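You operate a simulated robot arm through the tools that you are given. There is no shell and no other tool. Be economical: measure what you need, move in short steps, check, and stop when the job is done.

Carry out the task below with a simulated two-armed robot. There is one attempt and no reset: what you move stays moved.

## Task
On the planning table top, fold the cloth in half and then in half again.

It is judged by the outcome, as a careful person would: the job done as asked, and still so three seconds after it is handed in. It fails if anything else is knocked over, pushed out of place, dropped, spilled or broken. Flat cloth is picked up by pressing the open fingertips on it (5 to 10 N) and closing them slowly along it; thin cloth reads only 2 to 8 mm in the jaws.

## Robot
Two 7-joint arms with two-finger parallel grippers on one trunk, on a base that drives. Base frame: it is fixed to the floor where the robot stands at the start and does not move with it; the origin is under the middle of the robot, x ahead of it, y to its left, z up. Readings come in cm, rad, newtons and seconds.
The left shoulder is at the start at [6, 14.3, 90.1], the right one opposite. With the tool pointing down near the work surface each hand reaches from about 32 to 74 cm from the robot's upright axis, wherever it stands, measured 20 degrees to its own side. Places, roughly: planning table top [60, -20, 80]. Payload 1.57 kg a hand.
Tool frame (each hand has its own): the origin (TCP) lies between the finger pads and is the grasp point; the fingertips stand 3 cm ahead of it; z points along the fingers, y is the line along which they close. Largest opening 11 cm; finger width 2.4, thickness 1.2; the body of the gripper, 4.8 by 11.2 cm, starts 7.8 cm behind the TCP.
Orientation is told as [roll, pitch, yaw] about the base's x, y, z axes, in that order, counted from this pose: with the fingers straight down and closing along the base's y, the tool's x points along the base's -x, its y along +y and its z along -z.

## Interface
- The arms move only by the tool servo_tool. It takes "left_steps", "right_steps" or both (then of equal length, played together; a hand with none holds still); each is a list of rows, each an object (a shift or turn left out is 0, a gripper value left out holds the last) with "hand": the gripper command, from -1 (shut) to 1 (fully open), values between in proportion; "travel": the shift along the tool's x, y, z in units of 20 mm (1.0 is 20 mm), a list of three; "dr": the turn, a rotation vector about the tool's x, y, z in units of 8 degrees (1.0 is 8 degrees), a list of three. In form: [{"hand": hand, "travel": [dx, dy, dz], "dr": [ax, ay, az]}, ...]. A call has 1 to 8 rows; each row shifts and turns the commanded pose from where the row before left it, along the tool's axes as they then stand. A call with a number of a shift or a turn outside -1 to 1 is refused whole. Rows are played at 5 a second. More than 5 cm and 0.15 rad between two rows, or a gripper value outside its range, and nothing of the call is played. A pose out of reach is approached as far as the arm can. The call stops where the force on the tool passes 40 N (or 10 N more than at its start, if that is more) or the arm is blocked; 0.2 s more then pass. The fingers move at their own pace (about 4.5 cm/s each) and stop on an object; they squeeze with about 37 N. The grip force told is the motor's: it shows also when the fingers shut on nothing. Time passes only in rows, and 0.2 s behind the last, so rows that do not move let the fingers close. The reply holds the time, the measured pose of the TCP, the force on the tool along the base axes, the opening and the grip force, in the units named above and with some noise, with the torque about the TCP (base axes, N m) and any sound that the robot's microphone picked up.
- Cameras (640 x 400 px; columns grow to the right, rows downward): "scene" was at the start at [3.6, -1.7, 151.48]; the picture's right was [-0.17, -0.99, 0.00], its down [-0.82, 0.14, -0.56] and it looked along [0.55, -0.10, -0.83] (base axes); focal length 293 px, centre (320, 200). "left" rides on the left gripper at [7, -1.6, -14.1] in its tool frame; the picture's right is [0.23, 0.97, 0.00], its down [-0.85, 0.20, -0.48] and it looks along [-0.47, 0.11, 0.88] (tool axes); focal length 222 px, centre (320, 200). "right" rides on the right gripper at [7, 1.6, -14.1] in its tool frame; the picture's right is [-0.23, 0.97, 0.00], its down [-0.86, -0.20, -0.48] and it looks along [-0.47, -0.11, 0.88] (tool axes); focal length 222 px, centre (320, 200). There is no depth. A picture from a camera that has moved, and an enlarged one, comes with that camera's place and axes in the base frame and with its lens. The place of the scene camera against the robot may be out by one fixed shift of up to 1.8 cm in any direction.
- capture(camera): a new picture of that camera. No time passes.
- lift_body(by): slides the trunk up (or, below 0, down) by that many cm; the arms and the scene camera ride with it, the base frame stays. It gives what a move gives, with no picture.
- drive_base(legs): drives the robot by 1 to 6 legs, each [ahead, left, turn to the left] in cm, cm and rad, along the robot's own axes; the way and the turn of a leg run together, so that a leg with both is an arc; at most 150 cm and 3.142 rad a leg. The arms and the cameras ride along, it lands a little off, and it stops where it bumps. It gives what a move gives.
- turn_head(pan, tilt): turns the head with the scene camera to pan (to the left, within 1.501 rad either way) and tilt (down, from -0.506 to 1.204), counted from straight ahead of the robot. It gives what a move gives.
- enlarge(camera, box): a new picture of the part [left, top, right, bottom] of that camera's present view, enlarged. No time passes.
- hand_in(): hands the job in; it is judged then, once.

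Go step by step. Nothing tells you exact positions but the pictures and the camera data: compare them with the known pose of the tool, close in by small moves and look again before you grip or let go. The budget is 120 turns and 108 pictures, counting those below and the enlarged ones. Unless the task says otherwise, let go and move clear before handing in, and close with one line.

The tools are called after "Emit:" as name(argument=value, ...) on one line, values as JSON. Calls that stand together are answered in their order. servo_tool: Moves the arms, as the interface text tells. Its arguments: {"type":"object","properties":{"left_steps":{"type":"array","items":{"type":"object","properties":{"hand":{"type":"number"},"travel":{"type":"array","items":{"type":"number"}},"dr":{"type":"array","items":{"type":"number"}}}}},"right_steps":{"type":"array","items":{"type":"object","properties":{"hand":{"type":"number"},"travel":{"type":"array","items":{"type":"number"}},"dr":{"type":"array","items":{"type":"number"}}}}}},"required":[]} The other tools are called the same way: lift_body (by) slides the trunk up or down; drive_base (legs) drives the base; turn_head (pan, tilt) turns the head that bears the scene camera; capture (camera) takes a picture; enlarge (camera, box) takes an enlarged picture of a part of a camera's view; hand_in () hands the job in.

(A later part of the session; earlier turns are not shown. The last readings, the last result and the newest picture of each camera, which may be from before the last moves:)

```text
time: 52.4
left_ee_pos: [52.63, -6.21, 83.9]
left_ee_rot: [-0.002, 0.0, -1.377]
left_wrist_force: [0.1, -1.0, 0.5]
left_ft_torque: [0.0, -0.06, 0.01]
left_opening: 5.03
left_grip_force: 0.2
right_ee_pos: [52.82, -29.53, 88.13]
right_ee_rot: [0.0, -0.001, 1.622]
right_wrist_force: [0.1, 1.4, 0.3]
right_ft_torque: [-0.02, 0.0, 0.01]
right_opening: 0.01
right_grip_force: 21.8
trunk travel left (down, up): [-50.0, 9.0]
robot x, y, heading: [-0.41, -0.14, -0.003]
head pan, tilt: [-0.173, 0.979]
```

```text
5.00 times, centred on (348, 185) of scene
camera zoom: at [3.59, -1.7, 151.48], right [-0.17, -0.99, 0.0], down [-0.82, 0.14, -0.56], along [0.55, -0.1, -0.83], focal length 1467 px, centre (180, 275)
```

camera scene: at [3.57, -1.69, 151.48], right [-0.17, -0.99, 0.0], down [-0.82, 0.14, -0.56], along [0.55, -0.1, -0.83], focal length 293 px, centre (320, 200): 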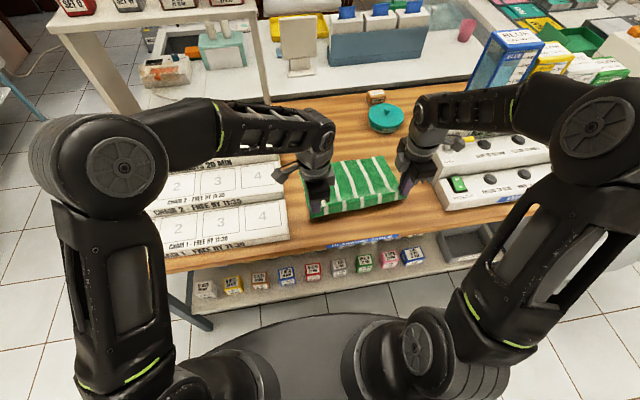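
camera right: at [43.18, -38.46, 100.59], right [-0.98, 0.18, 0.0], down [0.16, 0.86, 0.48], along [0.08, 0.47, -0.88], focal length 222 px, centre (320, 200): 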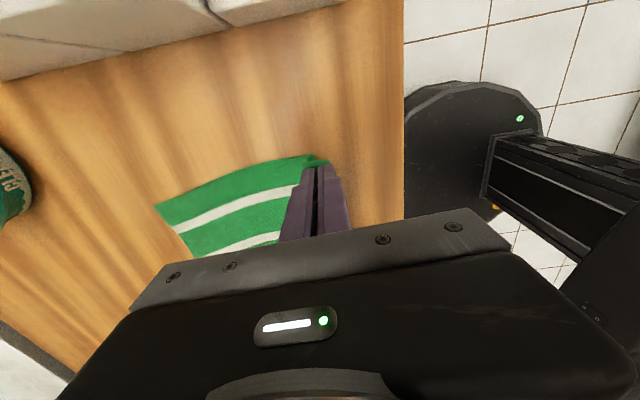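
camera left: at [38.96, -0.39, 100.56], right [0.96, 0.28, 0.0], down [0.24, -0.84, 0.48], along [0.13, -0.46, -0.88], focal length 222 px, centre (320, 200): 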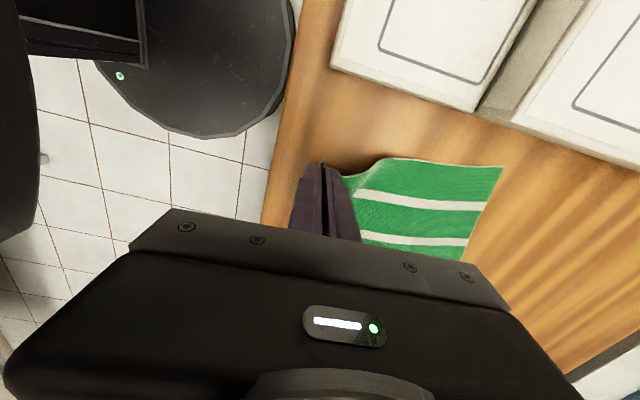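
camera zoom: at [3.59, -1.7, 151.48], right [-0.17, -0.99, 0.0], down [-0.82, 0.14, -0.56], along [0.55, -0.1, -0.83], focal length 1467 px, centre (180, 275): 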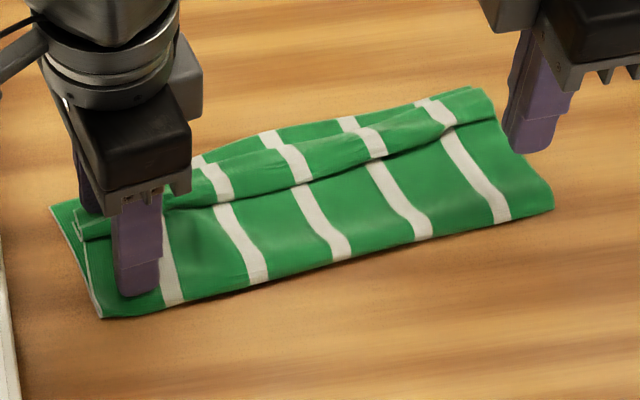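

Fingers stand over the crease zone and the rim. I press and spread.

Emit:
servo_tool(left_steps=[{"travel": [0, 0, 0.2]}, {"travel": [0, 0, 0.1]}, {}])

```text
time: 53.2
left_ee_pos: [52.48, -6.15, 83.42]
left_ee_rot: [0.002, -0.002, -1.377]
left_wrist_force: [0.4, 1.5, 13.3]
left_ft_torque: [0.23, -0.33, 0.07]
left_opening: 5.0
left_grip_force: 0.0
right_ee_pos: [52.58, -29.53, 88.17]
right_ee_rot: [0.0, 0.001, 1.624]
right_wrist_force: [-0.3, 0.2, 0.5]
right_ft_torque: [0.0, 0.03, 0.0]
right_opening: 0.0
right_grip_force: 21.3
trunk travel left (down, up): [-50.0, 9.0]
robot x, y, heading: [-0.1, 0.15, -0.0]
head pan, tilt: [-0.173, 0.979]
```

Emit:
servo_tool(left_steps=[{"hand": 0}, {"hand": 0.1}, {"hand": 0.2}, {"hand": 0.3}, {"hand": 0.4}, {"hand": 0.5}, {"hand": 0.6}, {}])

Emit:
enlarge(camera="left", box=[150, 60, 470, 260])

Emit:
enlarge(camera="scene", box=[284, 145, 412, 225])

```text
time: 55.0
left_ee_pos: [52.46, -6.28, 83.35]
left_ee_rot: [0.004, 0.0, -1.379]
left_wrist_force: [-4.1, -3.1, 20.3]
left_ft_torque: [0.24, -0.77, -0.02]
left_opening: 8.37
left_grip_force: 0.1
right_ee_pos: [52.68, -29.59, 88.21]
right_ee_rot: [0.0, 0.0, 1.623]
right_wrist_force: [0.4, 0.3, 0.2]
right_ft_torque: [-0.02, 0.0, 0.0]
right_opening: 0.03
right_grip_force: 21.2
trunk travel left (down, up): [-50.0, 9.0]
robot x, y, heading: [0.15, -0.32, -0.003]
head pan, tilt: [-0.173, 0.979]
```

```text
2.00 times, centred on (310, 160) of left
camera zoom: at [49.45, 0.37, 97.37], right [0.91, 0.41, 0.0], down [0.36, -0.8, 0.48], along [0.2, -0.44, -0.88], focal length 444 px, centre (340, 280)
```

zoom: 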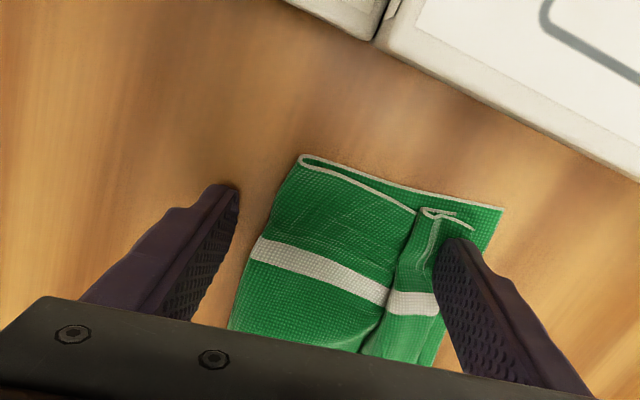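

```text
5.00 times, centred on (348, 185) of scene
camera zoom: at [3.37, -1.71, 151.49], right [-0.17, -0.99, 0.0], down [-0.82, 0.14, -0.56], along [0.55, -0.1, -0.83], focal length 1467 px, centre (180, 275)
```

zoom: 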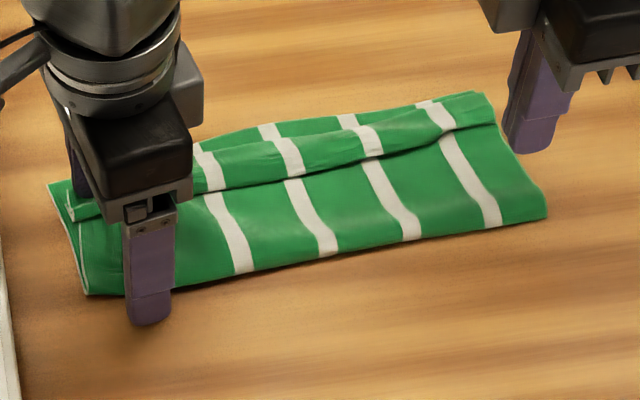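

Emit:
enlarge(camera="left", box=[290, 120, 410, 195])

```text
5.33 times, centred on (350, 158) of left
camera zoom: at [49.45, 0.37, 97.37], right [0.91, 0.41, 0.0], down [0.36, -0.8, 0.48], along [0.2, -0.44, -0.88], focal length 1185 px, centre (160, 427)
```

zoom: 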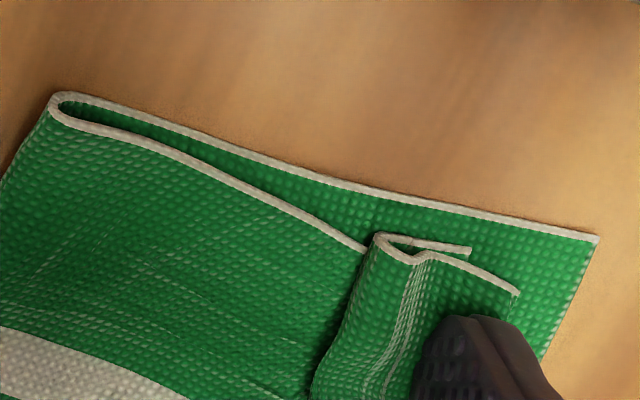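

Now I understand: the top layer's rim is rolled under itself (the ~5 cm "missing" length), because of the x-closing grip. I'll grip the roll with both hands, unfold the cloth flat again, and then re-grip with fingers closing along the edge.

Emit:
servo_tool(left_steps=[{"travel": [0, 0, -1]}, {"travel": [0, 0, -0.5], "hand": -0.2}, {"travel": [-0.3, 0.9, 0]}, {"travel": [-0.3, 0.94, 0]}, {"travel": [0, 0, 0.7]}, {}], right_steps=[{"hand": -0.2, "travel": [0, -0.8, 0]}, {"travel": [0, -0.8, 0]}, {"travel": [0, -0.8, 0]}, {"travel": [0, -0.9, 0]}, {"travel": [0, 0, 1]}, {"travel": [0, 0, 0.6]}])

Emit:
enlarge(camera="left", box=[190, 90, 430, 240])

Emit:
enlarge(camera="right", box=[190, 90, 430, 240])

```text
time: 56.4
left_ee_pos: [56.41, -6.71, 84.81]
left_ee_rot: [0.0, 0.0, -1.378]
left_wrist_force: [0.0, -0.4, 0.0]
left_ft_torque: [-0.01, 0.0, -0.02]
left_opening: 4.41
left_grip_force: 0.2
right_ee_pos: [59.45, -29.41, 85.0]
right_ee_rot: [0.0, 0.0, 1.624]
right_wrist_force: [0.4, 0.3, -0.4]
right_ft_torque: [-0.01, 0.01, 0.01]
right_opening: 4.37
right_grip_force: 0.1
trunk travel left (down, up): [-50.0, 9.0]
robot x, y, heading: [-0.1, -0.15, 0.0]
head pan, tilt: [-0.173, 0.979]
```

```text
2.67 times, centred on (310, 165) of left
camera zoom: at [53.36, -0.17, 98.86], right [0.91, 0.41, 0.0], down [0.36, -0.8, 0.48], along [0.2, -0.44, -0.88], focal length 592 px, centre (347, 293)
```

zoom: 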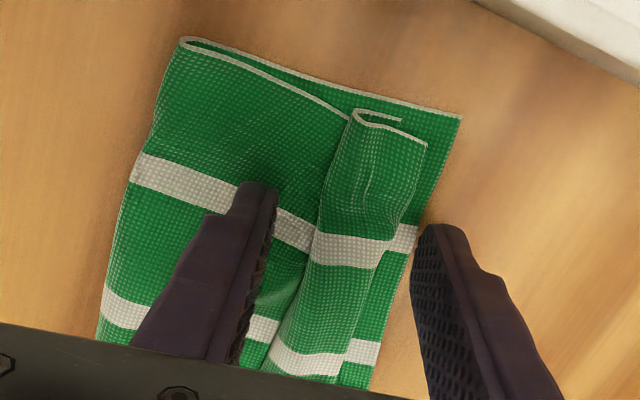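

```text
2.67 times, centred on (310, 165) of right
camera zoom: at [58.21, -36.33, 98.96], right [-0.98, 0.18, 0.0], down [0.16, 0.86, 0.48], along [0.08, 0.47, -0.88], focal length 592 px, centre (347, 293)
```

zoom: 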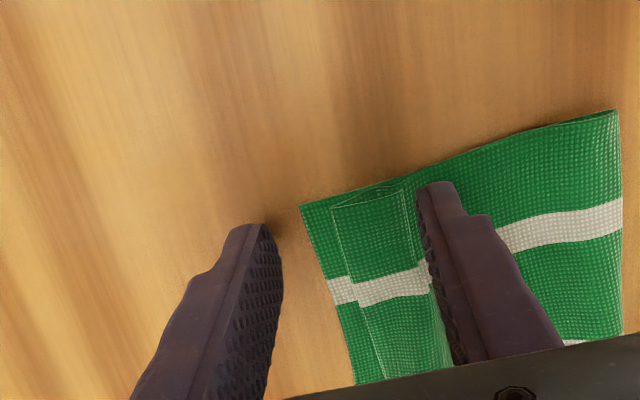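

Emit:
servo_tool(left_steps=[{"hand": -0.35, "travel": [0, -0.2, 0.3]}, {"travel": [0, 0, 0.3]}, {}, {"hand": -0.5}, {"hand": -0.7}, {"hand": -1}, {}, {}], right_steps=[{"hand": -0.3, "travel": [0, 0.35, 0.3]}, {"travel": [0, 0, 0.4]}, {}, {"hand": -0.5}, {"hand": -0.7}, {"hand": -1}, {}, {}])

Emit:
enlarge(camera="left", box=[190, 90, 430, 240])

Emit:
enlarge(camera="right", box=[190, 90, 430, 240])

```text
time: 58.2
left_ee_pos: [55.89, -6.82, 83.88]
left_ee_rot: [0.002, -0.002, -1.377]
left_wrist_force: [0.6, 0.9, 7.9]
left_ft_torque: [0.03, -0.1, 0.02]
left_opening: 0.32
left_grip_force: 24.3
right_ee_pos: [58.85, -29.39, 83.55]
right_ee_rot: [0.001, -0.001, 1.624]
right_wrist_force: [0.4, -0.8, 0.5]
right_ft_torque: [-0.03, 0.02, -0.01]
right_opening: 0.26
right_grip_force: 23.8
trunk travel left (down, up): [-50.0, 9.0]
robot x, y, heading: [0.16, -0.2, -0.0]
head pan, tilt: [-0.173, 0.979]
```

```text
2.67 times, centred on (310, 165) of left
camera zoom: at [53.02, -0.2, 97.75], right [0.91, 0.41, 0.0], down [0.36, -0.8, 0.48], along [0.2, -0.44, -0.88], focal length 592 px, centre (347, 293)
```

zoom: 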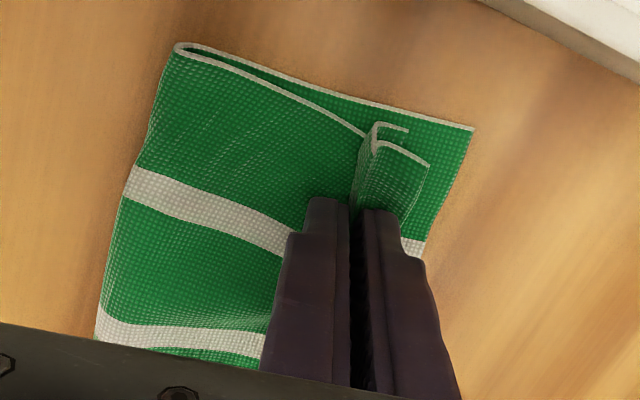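

```text
2.67 times, centred on (310, 165) of right
camera zoom: at [57.55, -36.23, 97.63], right [-0.98, 0.18, 0.0], down [0.15, 0.86, 0.48], along [0.08, 0.47, -0.88], focal length 592 px, centre (347, 293)
```

zoom: 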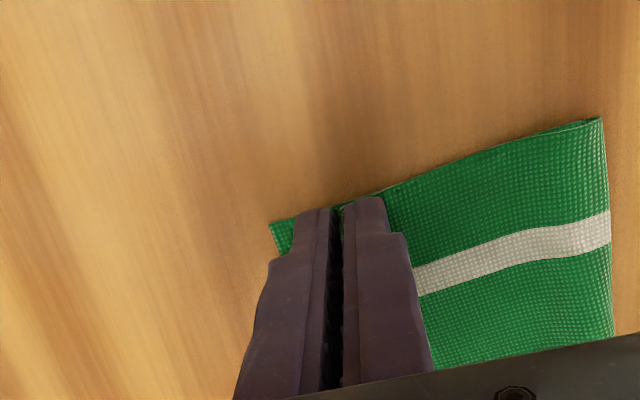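

Both rolls are held. I carry them back toward the robot to unfold.

Emit:
servo_tool(left_steps=[{"travel": [0, -0.6, -1]}, {"travel": [0.05, -1, -1]}, {"travel": [0.05, -1, -0.7]}, {"travel": [0.05, -1, -0.2]}, {"travel": [0.05, -1, 0]}, {"travel": [0.05, -1, 0.5]}, {"travel": [0.05, -1, 0.8]}, {"travel": [0.05, -1, 0.9]}], right_steps=[{"travel": [0, 0.6, -1]}, {"travel": [0.08, 1, -1]}, {"travel": [0.08, 1, -0.7]}, {"travel": [0.08, 1, -0.2]}, {"travel": [0.08, 1, 0]}, {"travel": [0.08, 1, 0.5]}, {"travel": [0.08, 1, 0.8]}, {"travel": [0.08, 1, 0.9]}])

Emit:
servo_tool(left_steps=[{"travel": [0, -0.4, 0.3]}, {"travel": [0, -0.1, 0.2]}, {"hand": -0.6}, {}, {"travel": [0, 0, -1]}, {"travel": [0, 0, -1]}, {"travel": [0, 0, -1]}], right_steps=[{"travel": [0, 0.4, 0.3]}, {"travel": [0, 0.1, 0.2]}, {"hand": -0.6}, {}, {"travel": [0, 0, -1]}, {"travel": [0, 0, -1]}, {"travel": [0, 0, -1]}])

Emit:
enlarge(camera="scene", box=[230, 120, 470, 270])

Emit:
capture(camera="left")

Emit:
capture(camera="right")

```text
time: 60.0
left_ee_pos: [41.03, -8.89, 85.17]
left_ee_rot: [0.002, 0.001, -1.377]
left_wrist_force: [-1.0, 0.3, 0.3]
left_ft_torque: [-0.03, 0.02, 0.02]
left_opening: 0.26
left_grip_force: 23.9
right_ee_pos: [43.77, -31.25, 84.85]
right_ee_rot: [-0.002, 0.0, 1.624]
right_wrist_force: [-0.3, -0.2, 0.0]
right_ft_torque: [0.03, -0.02, 0.0]
right_opening: 0.27
right_grip_force: 23.5
trunk travel left (down, up): [-50.0, 9.0]
robot x, y, heading: [-0.11, 0.14, -0.001]
head pan, tilt: [-0.173, 0.979]
```

```text
time: 61.6
left_ee_pos: [39.85, -9.1, 89.95]
left_ee_rot: [0.002, 0.0, -1.377]
left_wrist_force: [0.4, 0.4, 0.0]
left_ft_torque: [0.02, 0.02, 0.0]
left_opening: 2.2
left_grip_force: 0.0
right_ee_pos: [42.58, -31.33, 89.95]
right_ee_rot: [0.001, 0.001, 1.621]
right_wrist_force: [-0.7, 0.8, -0.1]
right_ft_torque: [-0.01, 0.04, 0.01]
right_opening: 2.21
right_grip_force: 0.0
trunk travel left (down, up): [-50.0, 9.0]
robot x, y, heading: [0.16, -0.06, 0.002]
head pan, tilt: [-0.173, 0.979]
```

```text
2.67 times, centred on (350, 195) of scene
camera zoom: at [3.55, -1.67, 151.48], right [-0.17, -0.99, 0.0], down [-0.82, 0.14, -0.56], along [0.55, -0.1, -0.83], focal length 782 px, centre (240, 213)
```

zoom: 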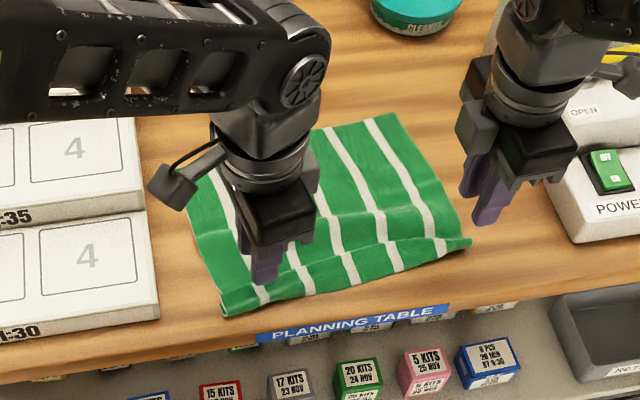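

```text
36 pictures are left
camera left: at [36.94, -2.57, 104.08], right [0.91, 0.41, 0.0], down [0.36, -0.8, 0.48], along [0.2, -0.44, -0.88], focal length 222 px, centre (320, 200)
```

left: 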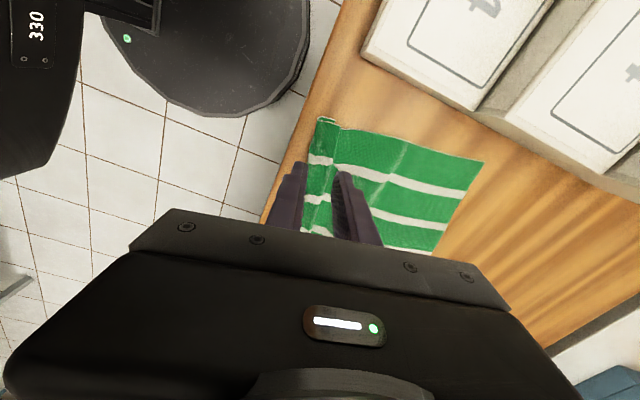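

```text
35 pictures are left
camera right: at [41.23, -38.24, 103.99], right [-0.98, 0.18, 0.0], down [0.15, 0.86, 0.48], along [0.08, 0.47, -0.88], focal length 222 px, centre (320, 200)
```

right: 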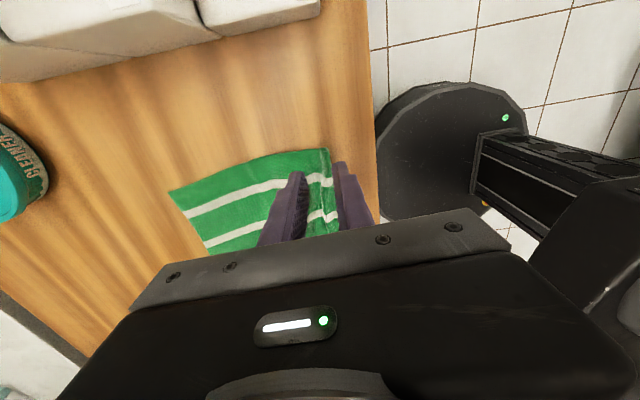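

The cloth is unfolded but sits near the table's front edge with a creased near hem. I'll drag the whole cloth forward by pressing near its far corners; moving there now.

Emit:
servo_tool(left_steps=[{"hand": -1, "travel": [0.03, 1, 0]}, {"travel": [0.03, 1, 0]}, {"travel": [0.03, 1, 0]}, {"travel": [0.03, 1, 0]}, {"travel": [0.03, 1, 0]}, {"travel": [0.03, 1, 0]}, {"travel": [0.03, 1, 0]}, {"travel": [0.03, 1, 0]}], right_steps=[{"hand": -1, "travel": [-0.12, -1, 0]}, {"travel": [-0.12, -1, 0]}, {"travel": [-0.12, -1, 0]}, {"travel": [-0.12, -1, 0]}, {"travel": [-0.12, -1, 0]}, {"travel": [-0.12, -1, 0]}, {"travel": [-0.12, -1, 0]}, {"travel": [-0.12, -1, 0]}])

Emit:
servo_tool(left_steps=[{"travel": [0, 0, 1]}, {"travel": [0, 0, 1]}, {"travel": [0, 0, 0.8]}, {"travel": [0, 0, 0.4]}, {"travel": [0, 0, 0.08]}, {}], right_steps=[{"travel": [0, 0, 1]}, {"travel": [0, 0, 1]}, {"travel": [0, 0, 0.8]}, {"travel": [0, 0, 0.4]}, {"travel": [0, 0, 0.08]}, {}])

```text
time: 63.4
left_ee_pos: [55.47, -5.56, 90.11]
left_ee_rot: [0.001, 0.0, -1.378]
left_wrist_force: [0.4, -0.5, 0.1]
left_ft_torque: [0.03, 0.01, 0.0]
left_opening: 0.03
left_grip_force: 21.3
right_ee_pos: [58.75, -28.57, 90.01]
right_ee_rot: [-0.001, 0.001, 1.622]
right_wrist_force: [0.0, -0.4, -0.7]
right_ft_torque: [-0.01, 0.02, 0.05]
right_opening: 0.0
right_grip_force: 21.4
trunk travel left (down, up): [-50.0, 9.0]
robot x, y, heading: [0.22, 0.07, 0.002]
head pan, tilt: [-0.173, 0.979]
```

```text
time: 64.8
left_ee_pos: [55.46, -5.83, 83.46]
left_ee_rot: [0.0, 0.0, -1.38]
left_wrist_force: [-0.1, 0.0, 0.2]
left_ft_torque: [0.04, -0.01, -0.03]
left_opening: 0.01
left_grip_force: 21.4
right_ee_pos: [58.68, -28.57, 83.34]
right_ee_rot: [0.0, 0.0, 1.622]
right_wrist_force: [-0.8, 0.9, 0.4]
right_ft_torque: [0.01, 0.04, -0.01]
right_opening: 0.02
right_grip_force: 21.7
trunk travel left (down, up): [-50.0, 9.0]
robot x, y, heading: [0.41, 0.22, 0.002]
head pan, tilt: [-0.173, 0.979]
```

Emit:
servo_tool(left_steps=[{"travel": [0, 0, 0.1]}, {"travel": [0, 0, 0.06]}, {}], right_steps=[{"travel": [0, 0, 0.08]}, {"travel": [0, 0, 0.05]}, {}])

```text
time: 65.6
left_ee_pos: [55.54, -5.75, 83.23]
left_ee_rot: [0.003, 0.0, -1.378]
left_wrist_force: [-1.3, 0.3, 0.2]
left_ft_torque: [0.01, -0.03, 0.03]
left_opening: 0.01
left_grip_force: 21.1
right_ee_pos: [58.74, -28.6, 83.14]
right_ee_rot: [-0.001, 0.0, 1.624]
right_wrist_force: [1.2, -1.0, 7.1]
right_ft_torque: [-0.09, -0.04, -0.01]
right_opening: 0.0
right_grip_force: 21.4
trunk travel left (down, up): [-50.0, 9.0]
robot x, y, heading: [0.08, 0.02, -0.001]
head pan, tilt: [-0.173, 0.979]
```

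Emit:
servo_tool(left_steps=[{"travel": [0, 0, 0.06]}, {"travel": [-0.1, 0.4, 0]}, {"travel": [-0.1, 0.4, 0]}, {"travel": [-0.1, 0.4, 0]}, {"travel": [-0.1, 0.4, 0]}, {"travel": [-0.1, 0.4, 0]}, {"travel": [-0.1, 0.4, 0]}, {"travel": [-0.1, 0.4, 0]}], right_steps=[{}, {"travel": [0.05, -0.25, 0]}, {"travel": [0.05, -0.25, 0]}, {"travel": [0.05, -0.25, 0]}, {"travel": [0.05, -0.25, 0]}, {"travel": [0.05, -0.25, 0]}, {"travel": [0.05, -0.25, 0]}, {"travel": [0.05, -0.25, 0]}])

Emit:
capture(camera="scene")

```text
time: 67.4
left_ee_pos: [61.29, -5.92, 83.11]
left_ee_rot: [0.001, 0.001, -1.38]
left_wrist_force: [-0.1, -0.9, 1.2]
left_ft_torque: [0.0, -0.01, 0.01]
left_opening: 0.0
left_grip_force: 21.0
right_ee_pos: [62.04, -28.97, 83.13]
right_ee_rot: [0.0, 0.0, 1.621]
right_wrist_force: [-2.8, -1.3, 13.4]
right_ft_torque: [-0.12, 0.09, -0.03]
right_opening: 0.0
right_grip_force: 21.3
trunk travel left (down, up): [-50.0, 9.0]
robot x, y, heading: [-0.19, -0.1, 0.002]
head pan, tilt: [-0.173, 0.979]
```

```text
34 pictures are left
camera scene: at [3.42, -1.64, 151.5], right [-0.17, -0.99, 0.0], down [-0.82, 0.14, -0.56], along [0.55, -0.1, -0.83], focal length 293 px, centre (320, 200)
```

scene: 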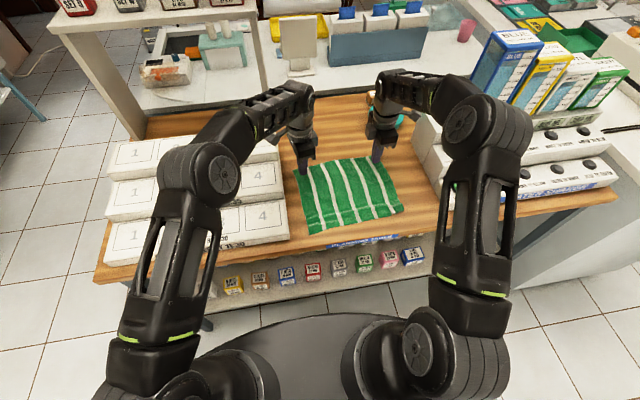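

Emit:
enlarge(camera="scene", box=[270, 135, 430, 235])

Emit:
enlarge(camera="left", box=[120, 60, 440, 260])

```text
4.00 times, centred on (350, 185) of scene
camera zoom: at [3.42, -1.64, 151.5], right [-0.17, -0.99, 0.0], down [-0.82, 0.14, -0.56], along [0.55, -0.1, -0.83], focal length 1173 px, centre (200, 260)
```

zoom: 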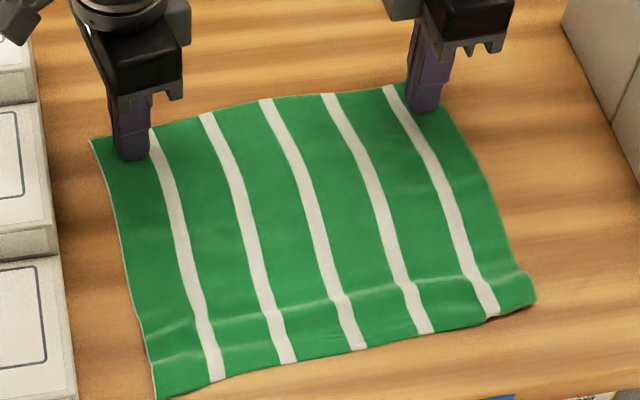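

```text
2.00 times, centred on (280, 160) of left
camera zoom: at [58.29, 0.67, 97.2], right [0.91, 0.41, 0.0], down [0.36, -0.8, 0.48], along [0.2, -0.44, -0.88], focal length 444 px, centre (400, 280)
```

zoom: 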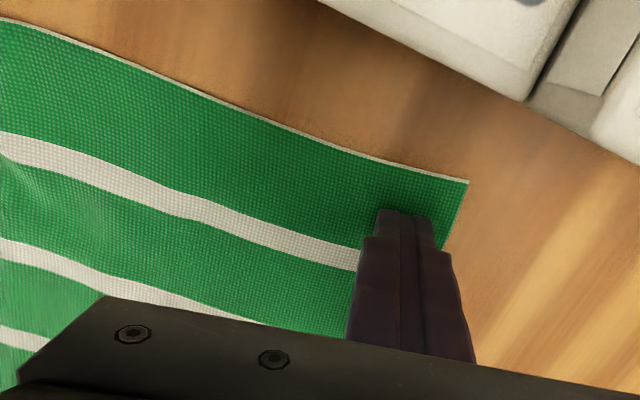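

The cloth stretched out nicely flat, with only a low hem at the near-right. The far edge is clean (x≈62.8 left, 64 right), so I'll fold the far edge toward me, gripping with fingers closing along the edge. I lift and turn both hands back to yaw 0.

Emit:
servo_tool(left_steps=[{"travel": [0, 0, -1]}, {"travel": [0, 0, -1], "dr": [0, 0, -1]}, {"dr": [0, 0, -1]}, {"dr": [0, 0, -1]}, {"dr": [0, 0, -1]}, {"dr": [0, 0, -1]}, {"dr": [0, 0, -1]}], right_steps=[{"travel": [0, 0, -1]}, {"travel": [0, 0, -1], "dr": [0, 0, 1]}, {"dr": [0, 0, 1]}, {"dr": [0, 0, 1]}, {"dr": [0, 0, 1]}, {"dr": [0, 0, 1]}, {"dr": [0, 0, 1]}])

Emit:
servo_tool(left_steps=[{"dr": [0, 0, -1]}, {"dr": [0, 0, -1]}, {"dr": [0, 0, -1]}, {"dr": [0, 0, -0.5]}, {}, {"hand": -0.45}], right_steps=[{"dr": [0, 0, 1]}, {"dr": [0, 0, 1]}, {"dr": [0, 0, 1]}, {"dr": [0, 0, 1]}, {"dr": [0, 0, 1]}, {"dr": [0, 0, 0.3], "hand": -0.45}])

Emit:
capture(camera="left")

Emit:
capture(camera="right")

```text
time: 69.0
left_ee_pos: [61.17, -5.97, 87.13]
left_ee_rot: [0.0, 0.001, -0.537]
left_wrist_force: [0.1, -0.4, 0.1]
left_ft_torque: [0.03, 0.0, -0.03]
left_opening: 0.0
left_grip_force: 20.7
right_ee_pos: [62.04, -29.14, 86.94]
right_ee_rot: [0.001, 0.001, 0.783]
right_wrist_force: [0.4, 0.3, 0.5]
right_ft_torque: [-0.01, 0.03, 0.0]
right_opening: 0.0
right_grip_force: 21.3
trunk travel left (down, up): [-50.0, 9.0]
robot x, y, heading: [0.14, 0.25, -0.002]
head pan, tilt: [-0.173, 0.979]
```

```text
time: 70.4
left_ee_pos: [61.35, -6.04, 87.16]
left_ee_rot: [0.0, 0.0, -0.05]
left_wrist_force: [0.1, -0.7, -0.1]
left_ft_torque: [-0.01, 0.0, -0.01]
left_opening: 3.04
left_grip_force: 0.2
right_ee_pos: [62.31, -29.09, 87.06]
right_ee_rot: [0.0, -0.002, 0.042]
right_wrist_force: [0.2, -0.3, -0.8]
right_ft_torque: [-0.01, 0.03, 0.02]
right_opening: 3.05
right_grip_force: 0.4
trunk travel left (down, up): [-50.0, 9.0]
robot x, y, heading: [-0.12, -0.07, -0.003]
head pan, tilt: [-0.173, 0.979]
```

```text
31 pictures are left
camera left: at [54.25, -7.23, 101.14], right [-0.18, 0.98, 0.0], down [0.86, 0.16, 0.48], along [0.47, 0.08, -0.88], focal length 222 px, centre (320, 200)
```

left: 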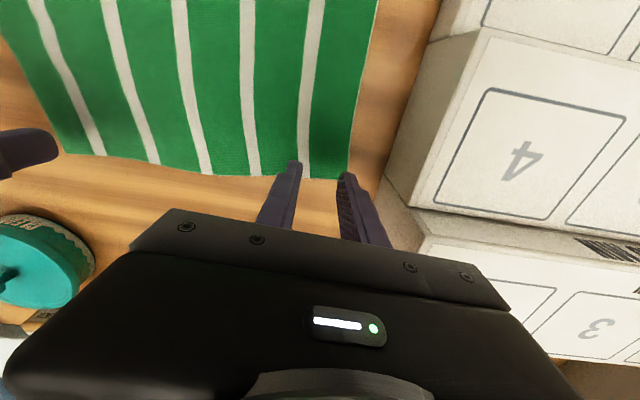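

```text
30 pictures are left
camera right: at [55.13, -27.58, 101.12], right [0.19, 0.98, 0.0], down [0.86, -0.16, 0.48], along [0.47, -0.09, -0.88], focal length 222 px, centre (320, 200)
```

right: 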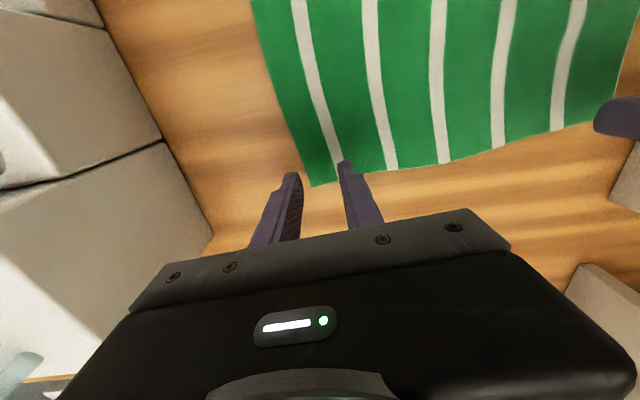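

Far corners: left (62.7, −2.7), right (64.7, −30.1). I position the fingers over the rim near each corner and go down.

Emit:
servo_tool(left_steps=[{"travel": [-0.62, 0.05, 0]}, {}, {"travel": [0, 0, 0.9]}, {"travel": [0, 0, 0.8]}, {"travel": [0, 0, 0.15]}, {}], right_steps=[{"travel": [-0.95, 1, 0]}, {}, {"travel": [0, 0, 0.9]}, {"travel": [0, 0, 0.8]}, {"travel": [0, 0, 0.15]}, {}])

Emit:
servo_tool(left_steps=[{"travel": [0, 0, 0.05]}, {"travel": [0, 0, 0.05]}, {}], right_steps=[{"travel": [0, 0, 0.05]}, {"travel": [0, 0, 0.05]}, {}])

```text
time: 71.8
left_ee_pos: [62.55, -5.93, 83.35]
left_ee_rot: [0.001, 0.0, -0.053]
left_wrist_force: [-0.9, -0.1, -0.6]
left_ft_torque: [0.02, 0.01, 0.03]
left_opening: 3.04
left_grip_force: 0.0
right_ee_pos: [63.96, -27.07, 83.38]
right_ee_rot: [-0.001, 0.001, 0.045]
right_wrist_force: [0.6, 0.2, -0.2]
right_ft_torque: [0.01, -0.02, -0.01]
right_opening: 3.05
right_grip_force: 0.1
trunk travel left (down, up): [-50.0, 9.0]
robot x, y, heading: [-0.09, 0.22, 0.001]
head pan, tilt: [-0.173, 0.979]
```

```text
time: 72.6
left_ee_pos: [62.44, -5.81, 83.31]
left_ee_rot: [0.0, -0.003, -0.052]
left_wrist_force: [-0.2, -1.0, 1.5]
left_ft_torque: [0.0, 0.03, -0.04]
left_opening: 2.99
left_grip_force: 0.0
right_ee_pos: [63.96, -27.08, 83.13]
right_ee_rot: [0.0, 0.0, 0.045]
right_wrist_force: [0.0, 0.0, 0.7]
right_ft_torque: [0.01, 0.03, -0.01]
right_opening: 3.02
right_grip_force: 0.1
trunk travel left (down, up): [-50.0, 9.0]
robot x, y, heading: [0.02, 0.33, 0.001]
head pan, tilt: [-0.173, 0.979]
```

Emit:
servo_tool(left_steps=[{"travel": [0, 0, 0.05]}, {}], right_steps=[{"travel": [0, 0, 0.06]}, {}])

```text
time: 73.2
left_ee_pos: [62.56, -6.07, 83.14]
left_ee_rot: [0.001, -0.001, -0.053]
left_wrist_force: [0.2, -0.5, 5.7]
left_ft_torque: [-0.01, 0.06, 0.0]
left_opening: 3.03
left_grip_force: 0.2
right_ee_pos: [63.98, -26.87, 83.18]
right_ee_rot: [0.001, -0.002, 0.045]
right_wrist_force: [1.2, -1.3, 5.5]
right_ft_torque: [-0.05, -0.03, 0.01]
right_opening: 3.0
right_grip_force: 0.1
trunk travel left (down, up): [-50.0, 9.0]
robot x, y, heading: [0.03, -0.23, -0.002]
head pan, tilt: [-0.173, 0.979]
```

Contact about 5.6 N each; I close slowly.

Emit:
servo_tool(left_steps=[{"travel": [0, 0, 0.01], "hand": -0.5}, {"hand": -0.56}, {"hand": -0.62}, {"hand": -0.68}, {"hand": -0.75}, {"hand": -0.82}, {"hand": -0.9}, {"hand": -1}], right_steps=[{"travel": [0, 0, 0.01], "hand": -0.5}, {"hand": -0.56}, {"hand": -0.62}, {"hand": -0.68}, {"hand": -0.75}, {"hand": -0.82}, {"hand": -0.9}, {"hand": -1}])

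Emit:
servo_tool(left_steps=[{}, {"travel": [0, 0, -0.3]}, {"travel": [0, 0, -0.6]}, {"travel": [0.3, 0, -0.7]}, {}], right_steps=[{}, {"travel": [0, 0, -0.3]}, {"travel": [0, 0, -0.6]}, {"travel": [0.3, 0, -0.7]}, {}])

Emit:
enlarge(camera="scene", box=[270, 135, 430, 235])

```text
time: 75.0
left_ee_pos: [62.45, -5.99, 83.16]
left_ee_rot: [-0.004, -0.003, -0.053]
left_wrist_force: [1.3, -9.5, 6.1]
left_ft_torque: [-0.24, 0.03, 0.04]
left_opening: 0.25
left_grip_force: 20.1
right_ee_pos: [63.84, -26.71, 83.1]
right_ee_rot: [0.001, 0.0, 0.044]
right_wrist_force: [-0.7, 10.2, 10.6]
right_ft_torque: [0.27, 0.12, -0.04]
right_opening: 0.23
right_grip_force: 17.6
trunk travel left (down, up): [-50.0, 9.0]
robot x, y, heading: [0.22, 0.1, -0.002]
head pan, tilt: [-0.173, 0.979]
```

```text
time: 76.2
left_ee_pos: [61.98, -6.02, 86.35]
left_ee_rot: [-0.001, -0.002, -0.052]
left_wrist_force: [1.5, -15.1, -0.6]
left_ft_torque: [-0.45, -0.02, 0.11]
left_opening: 0.22
left_grip_force: 23.7
right_ee_pos: [63.38, -26.85, 86.25]
right_ee_rot: [0.002, 0.0, 0.045]
right_wrist_force: [-1.8, 14.6, 0.5]
right_ft_torque: [0.44, 0.1, -0.02]
right_opening: 0.2
right_grip_force: 23.8
trunk travel left (down, up): [-50.0, 9.0]
robot x, y, heading: [0.33, -0.31, -0.003]
head pan, tilt: [-0.173, 0.979]
```

```text
4.00 times, centred on (350, 185) of scene
camera zoom: at [3.64, -1.71, 151.47], right [-0.17, -0.99, 0.0], down [-0.82, 0.14, -0.56], along [0.55, -0.1, -0.83], focal length 1173 px, centre (200, 260)
```

zoom: 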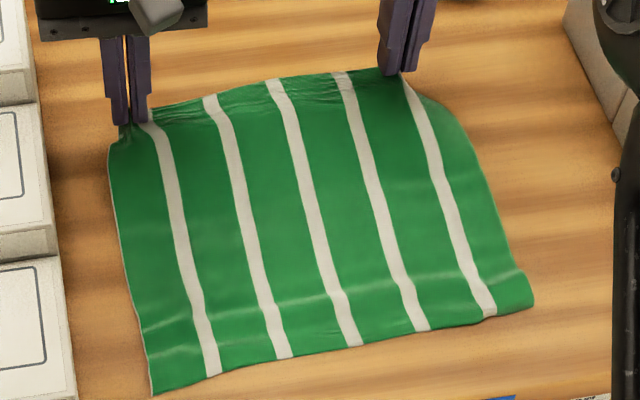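

Both rims are gripped right at the edge, very clean. I relax the tension slightly and sweep the far edge low toward the robot, first part.

Emit:
servo_tool(left_steps=[{"travel": [0.3, -0.35, -0.1]}, {"travel": [0.8, -0.1, -0.1]}, {"travel": [0.9, -0.1, 0]}, {"travel": [0.9, -0.1, 0]}, {"travel": [0.9, -0.1, 0]}, {"travel": [0.9, -0.1, 0]}, {"travel": [0.9, -0.1, 0]}, {}], right_steps=[{"travel": [0.3, 0.35, -0.1]}, {"travel": [0.75, -0.03, -0.1]}, {"travel": [0.83, -0.03, 0]}, {"travel": [0.83, -0.03, 0]}, {"travel": [0.83, -0.03, 0]}, {"travel": [0.83, -0.03, 0]}, {"travel": [0.83, -0.03, 0]}, {}])

Emit:
enlarge(camera="scene", box=[270, 135, 430, 235])

```text
time: 78.0
left_ee_pos: [50.61, -7.19, 86.54]
left_ee_rot: [0.001, -0.001, -0.051]
left_wrist_force: [-0.6, -1.0, 0.4]
left_ft_torque: [-0.02, 0.0, 0.04]
left_opening: 0.19
left_grip_force: 24.1
right_ee_pos: [52.93, -27.17, 86.72]
right_ee_rot: [0.0, -0.001, 0.045]
right_wrist_force: [0.4, 0.9, -0.1]
right_ft_torque: [0.02, 0.01, 0.01]
right_opening: 0.2
right_grip_force: 23.9
trunk travel left (down, up): [-50.0, 9.0]
robot x, y, heading: [-0.09, -0.13, -0.0]
head pan, tilt: [-0.173, 0.979]
```

```text
4.00 times, centred on (350, 185) of scene
camera zoom: at [3.63, -1.7, 151.48], right [-0.17, -0.99, 0.0], down [-0.82, 0.14, -0.56], along [0.55, -0.1, -0.83], focal length 1173 px, centre (200, 260)
```

zoom: 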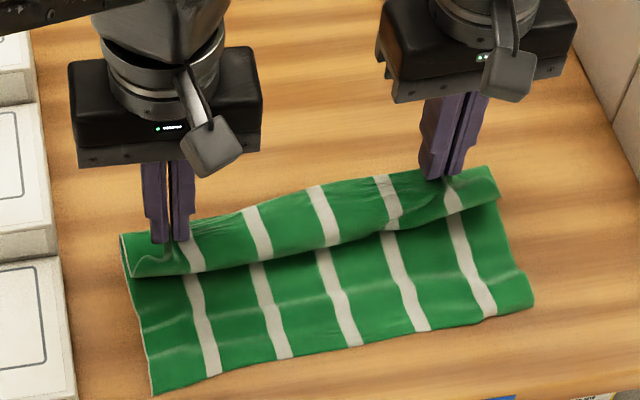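

Going well; I continue the sweep to the near edge.

Emit:
servo_tool(left_steps=[{"travel": [0.85, -0.1, 0]}, {"travel": [0.85, -0.1, 0]}, {"travel": [0.85, -0.1, 0]}, {"travel": [0.85, -0.1, 0]}, {"travel": [0.8, -0.1, 0.1]}, {"travel": [0.7, -0.1, 0.2]}, {"travel": [0.4, 0, 0.3]}, {}], right_steps=[{"travel": [0.78, -0.03, 0]}, {"travel": [0.78, -0.03, 0]}, {"travel": [0.78, -0.03, 0]}, {"travel": [0.78, -0.03, 0]}, {"travel": [0.73, -0.03, 0.1]}, {"travel": [0.6, -0.03, 0.2]}, {"travel": [0.35, 0, 0.3]}, {}])

Emit:
enlarge(camera="scene", box=[270, 145, 430, 245])

```text
time: 79.8
left_ee_pos: [39.88, -7.87, 85.43]
left_ee_rot: [0.0, 0.0, -0.053]
left_wrist_force: [0.2, -3.9, 0.0]
left_ft_torque: [-0.12, -0.01, 0.03]
left_opening: 0.22
left_grip_force: 23.7
right_ee_pos: [43.21, -27.88, 85.47]
right_ee_rot: [0.0, -0.001, 0.046]
right_wrist_force: [-1.1, 4.8, 0.1]
right_ft_torque: [0.14, 0.03, -0.02]
right_opening: 0.21
right_grip_force: 23.5
trunk travel left (down, up): [-50.0, 9.0]
robot x, y, heading: [-0.0, -0.13, -0.002]
head pan, tilt: [-0.173, 0.979]
```

```text
4.00 times, centred on (350, 195) of scene
camera zoom: at [3.6, -1.7, 151.48], right [-0.17, -0.99, 0.0], down [-0.82, 0.14, -0.56], along [0.55, -0.1, -0.83], focal length 1173 px, centre (200, 220)
```

zoom: 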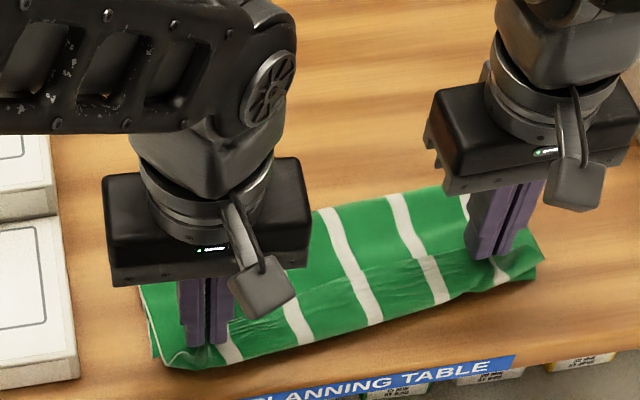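

Edges look aligned. I lower, open the fingers (which also spreads the pinched ridge), and rise.

Emit:
servo_tool(left_steps=[{"travel": [0, 0, 0.5]}, {"travel": [0, 0, 0.42]}, {}, {"hand": -0.7}, {"hand": -0.45}, {}, {"travel": [0, 0, -1]}, {"travel": [0, 0, -1]}], right_steps=[{"travel": [0, 0, 0.5]}, {"travel": [0, 0, 0.42]}, {}, {"hand": -0.7}, {"hand": -0.45}, {}, {"travel": [0, 0, -1]}, {"travel": [0, 0, -1]}])

Emit:
servo_tool(left_steps=[{"travel": [0, 0, -1]}, {"travel": [0, 0.8, -1]}, {"travel": [0, 1, -1]}, {"travel": [0, 1, -0.5]}, {"travel": [0, 1, 0]}], right_steps=[{"travel": [0, 0, -1]}, {"travel": [0, -0.8, -1]}, {"travel": [0, -1, -1]}, {"travel": [0, -1, -0.5]}, {"travel": [0, -1, 0]}])

Emit:
enlarge(camera="scene", box=[270, 145, 430, 245])

```text
time: 81.6
left_ee_pos: [40.06, -7.92, 87.64]
left_ee_rot: [0.0, 0.0, -0.054]
left_wrist_force: [-0.4, -0.5, 0.1]
left_ft_torque: [0.02, 0.0, -0.03]
left_opening: 3.02
left_grip_force: 0.1
right_ee_pos: [43.42, -28.14, 87.71]
right_ee_rot: [-0.001, 0.0, 0.043]
right_wrist_force: [0.0, 0.6, 0.1]
right_ft_torque: [0.01, 0.0, -0.02]
right_opening: 3.03
right_grip_force: 0.0
trunk travel left (down, up): [-50.0, 9.0]
robot x, y, heading: [-0.19, 0.2, 0.0]
head pan, tilt: [-0.173, 0.979]
```

```text
time: 82.8
left_ee_pos: [40.34, -0.28, 94.67]
left_ee_rot: [0.0, -0.003, -0.051]
left_wrist_force: [-0.3, 1.5, 0.1]
left_ft_torque: [0.01, -0.01, 0.01]
left_opening: 3.06
left_grip_force: 0.0
right_ee_pos: [43.76, -35.54, 94.84]
right_ee_rot: [0.0, -0.001, 0.044]
right_wrist_force: [0.5, 0.4, -0.1]
right_ft_torque: [-0.01, -0.01, -0.02]
right_opening: 3.01
right_grip_force: 0.0
trunk travel left (down, up): [-50.0, 9.0]
robot x, y, heading: [-0.06, 0.14, 0.002]
head pan, tilt: [-0.173, 0.979]
```

```text
4.00 times, centred on (350, 195) of scene
camera zoom: at [3.6, -1.68, 151.48], right [-0.17, -0.99, 0.0], down [-0.82, 0.14, -0.56], along [0.55, -0.1, -0.83], focal length 1173 px, centre (200, 220)
```

zoom: 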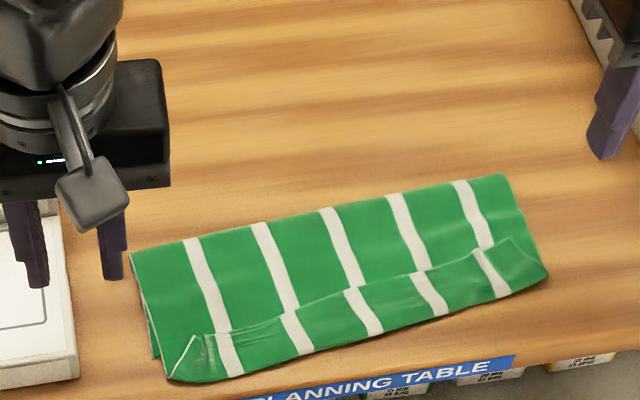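

The first fold looks good; one step line near the rim needs a closer look.

Emit:
enlarge(camera="scene", box=[302, 200, 366, 240])

Emit:
capture(camera="left")

```text
10.00 times, centred on (334, 220) of scene
camera zoom: at [3.6, -1.68, 151.48], right [-0.17, -0.99, 0.0], down [-0.82, 0.14, -0.56], along [0.55, -0.1, -0.83], focal length 2933 px, centre (180, 0)
```

zoom: 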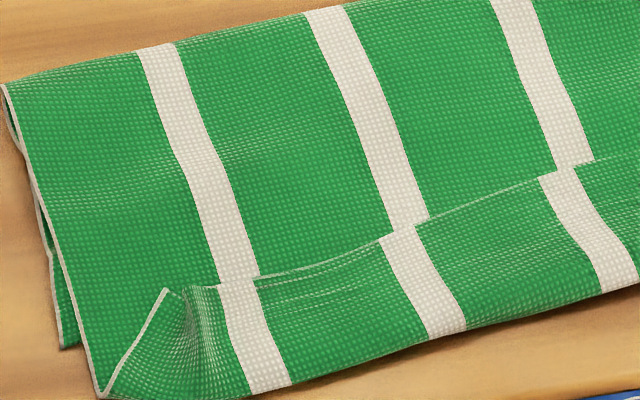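

```text
24 pictures are left
camera left: at [33.33, -1.48, 108.67], right [-0.18, 0.98, 0.0], down [0.86, 0.15, 0.48], along [0.47, 0.08, -0.88], focal length 222 px, centre (320, 200)
```

left: 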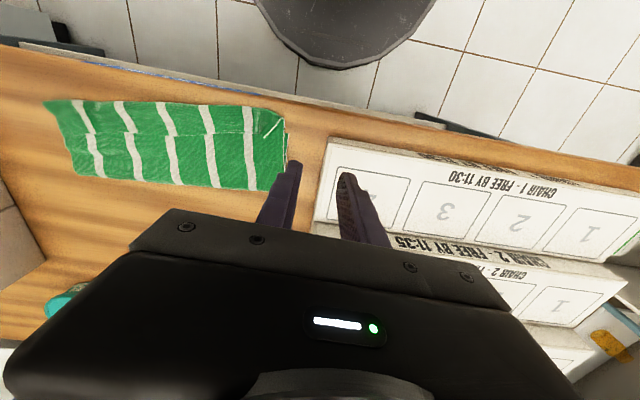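

The top layer's rim is turned back about 2 cm, but rim and lower edge coincide within ~1.5 cm; the second fold will enclose it. For the second fold, the left hand will grip the middle of the short left edge (closing along that edge) and carry it over to the right; the right hand moves out of the way.

Emit:
servo_tool(left_steps=[{"dr": [0, 0, 1]}, {"dr": [0, 0, 1]}, {"dr": [0, 0, 1]}, {"dr": [0, 0, 1]}, {"dr": [0, 0, 1]}, {"dr": [0, 0, 1]}, {"dr": [0, 0, 1]}, {"dr": [0, 0, 1]}], right_steps=[{"travel": [0, 0, -1]}, {"travel": [0, -0.5, -1]}, {"travel": [0, -1, -1]}, {"travel": [0, -1, 0]}, {"travel": [0, -1, 0]}, {"travel": [0, -1, 0]}, {"travel": [0.5, -1, 0]}, {"travel": [0.5, 0, 0]}])

Emit:
servo_tool(left_steps=[{"dr": [0, 0, 1]}, {"dr": [0, 0, 0.9]}, {"travel": [-0.9, 0.6, 0], "hand": -0.35}, {"travel": [-0.9, 0.6, 0]}, {"travel": [0, 0, 1]}, {"travel": [0, 0, 1]}, {"travel": [0, 0, 1]}])

Emit:
enlarge(camera="left", box=[180, 90, 500, 290])

```text
time: 84.6
left_ee_pos: [40.4, -0.3, 94.6]
left_ee_rot: [0.001, 0.001, -1.171]
left_wrist_force: [0.2, -0.2, -0.4]
left_ft_torque: [0.01, 0.03, 0.01]
left_opening: 3.03
left_grip_force: 0.0
right_ee_pos: [42.18, -46.64, 100.62]
right_ee_rot: [0.001, -0.001, 0.045]
right_wrist_force: [0.0, -0.2, 0.8]
right_ft_torque: [0.01, -0.03, -0.03]
right_opening: 3.0
right_grip_force: 0.1
trunk travel left (down, up): [-50.0, 9.0]
robot x, y, heading: [-0.29, 0.07, 0.002]
head pan, tilt: [-0.173, 0.979]
```

```text
time: 86.2
left_ee_pos: [43.28, -3.67, 88.67]
left_ee_rot: [0.0, 0.001, -1.433]
left_wrist_force: [-0.1, 0.4, 0.6]
left_ft_torque: [0.01, -0.01, 0.0]
left_opening: 3.57
left_grip_force: 0.0
right_ee_pos: [42.24, -46.63, 100.71]
right_ee_rot: [-0.001, -0.002, 0.045]
right_wrist_force: [-0.8, 0.4, -0.5]
right_ft_torque: [-0.02, 0.0, 0.0]
right_opening: 3.04
right_grip_force: 0.0
trunk travel left (down, up): [-50.0, 9.0]
robot x, y, heading: [-0.08, -0.22, 0.002]
head pan, tilt: [-0.173, 0.979]
```

```text
2.00 times, centred on (340, 190) of left
camera zoom: at [40.79, 3.13, 102.65], right [0.93, 0.36, 0.0], down [0.31, -0.82, 0.48], along [0.17, -0.45, -0.88], focal length 444 px, centre (280, 220)
```

zoom: 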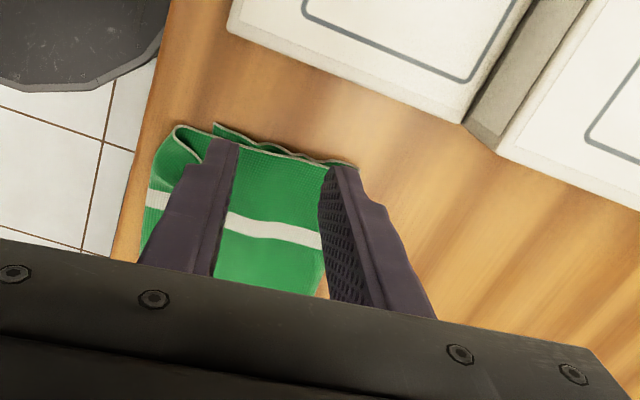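

Left-edge midpoint is about (43.3, −4.3). I shift 1.1 cm inward and go down to contact.

Emit:
servo_tool(left_steps=[{"travel": [-0.55, 0, 0]}, {"travel": [0, 0, 1]}, {"travel": [0, 0, 1]}, {"travel": [0, 0, 0.5]}, {"travel": [0, 0, 0.1]}, {}])

Emit:
servo_tool(left_steps=[{"travel": [0, 0, 0.06]}, {"travel": [0, 0, 0.06]}, {}])

```text
time: 87.6
left_ee_pos: [43.5, -4.69, 83.51]
left_ee_rot: [0.001, -0.002, -1.435]
left_wrist_force: [0.2, 0.2, -0.1]
left_ft_torque: [0.01, 0.0, 0.0]
left_opening: 3.58
left_grip_force: 0.0
right_ee_pos: [42.3, -46.59, 100.7]
right_ee_rot: [-0.001, -0.001, 0.044]
right_wrist_force: [-0.2, -0.8, -0.2]
right_ft_torque: [0.02, -0.01, 0.04]
right_opening: 3.05
right_grip_force: 0.1
trunk travel left (down, up): [-50.0, 9.0]
robot x, y, heading: [0.39, 0.1, -0.001]
head pan, tilt: [-0.173, 0.979]
```

```text
time: 88.4
left_ee_pos: [43.33, -4.73, 83.28]
left_ee_rot: [0.001, 0.0, -1.435]
left_wrist_force: [0.3, 0.1, 6.9]
left_ft_torque: [-0.07, 0.01, -0.01]
left_opening: 3.57
left_grip_force: 0.1
right_ee_pos: [42.2, -46.65, 100.61]
right_ee_rot: [0.0, 0.0, 0.047]
right_wrist_force: [0.9, 0.2, 0.1]
right_ft_torque: [-0.03, 0.0, -0.01]
right_opening: 3.04
right_grip_force: 0.1
trunk travel left (down, up): [-50.0, 9.0]
robot x, y, heading: [0.08, 0.14, -0.001]
head pan, tilt: [-0.173, 0.979]
```

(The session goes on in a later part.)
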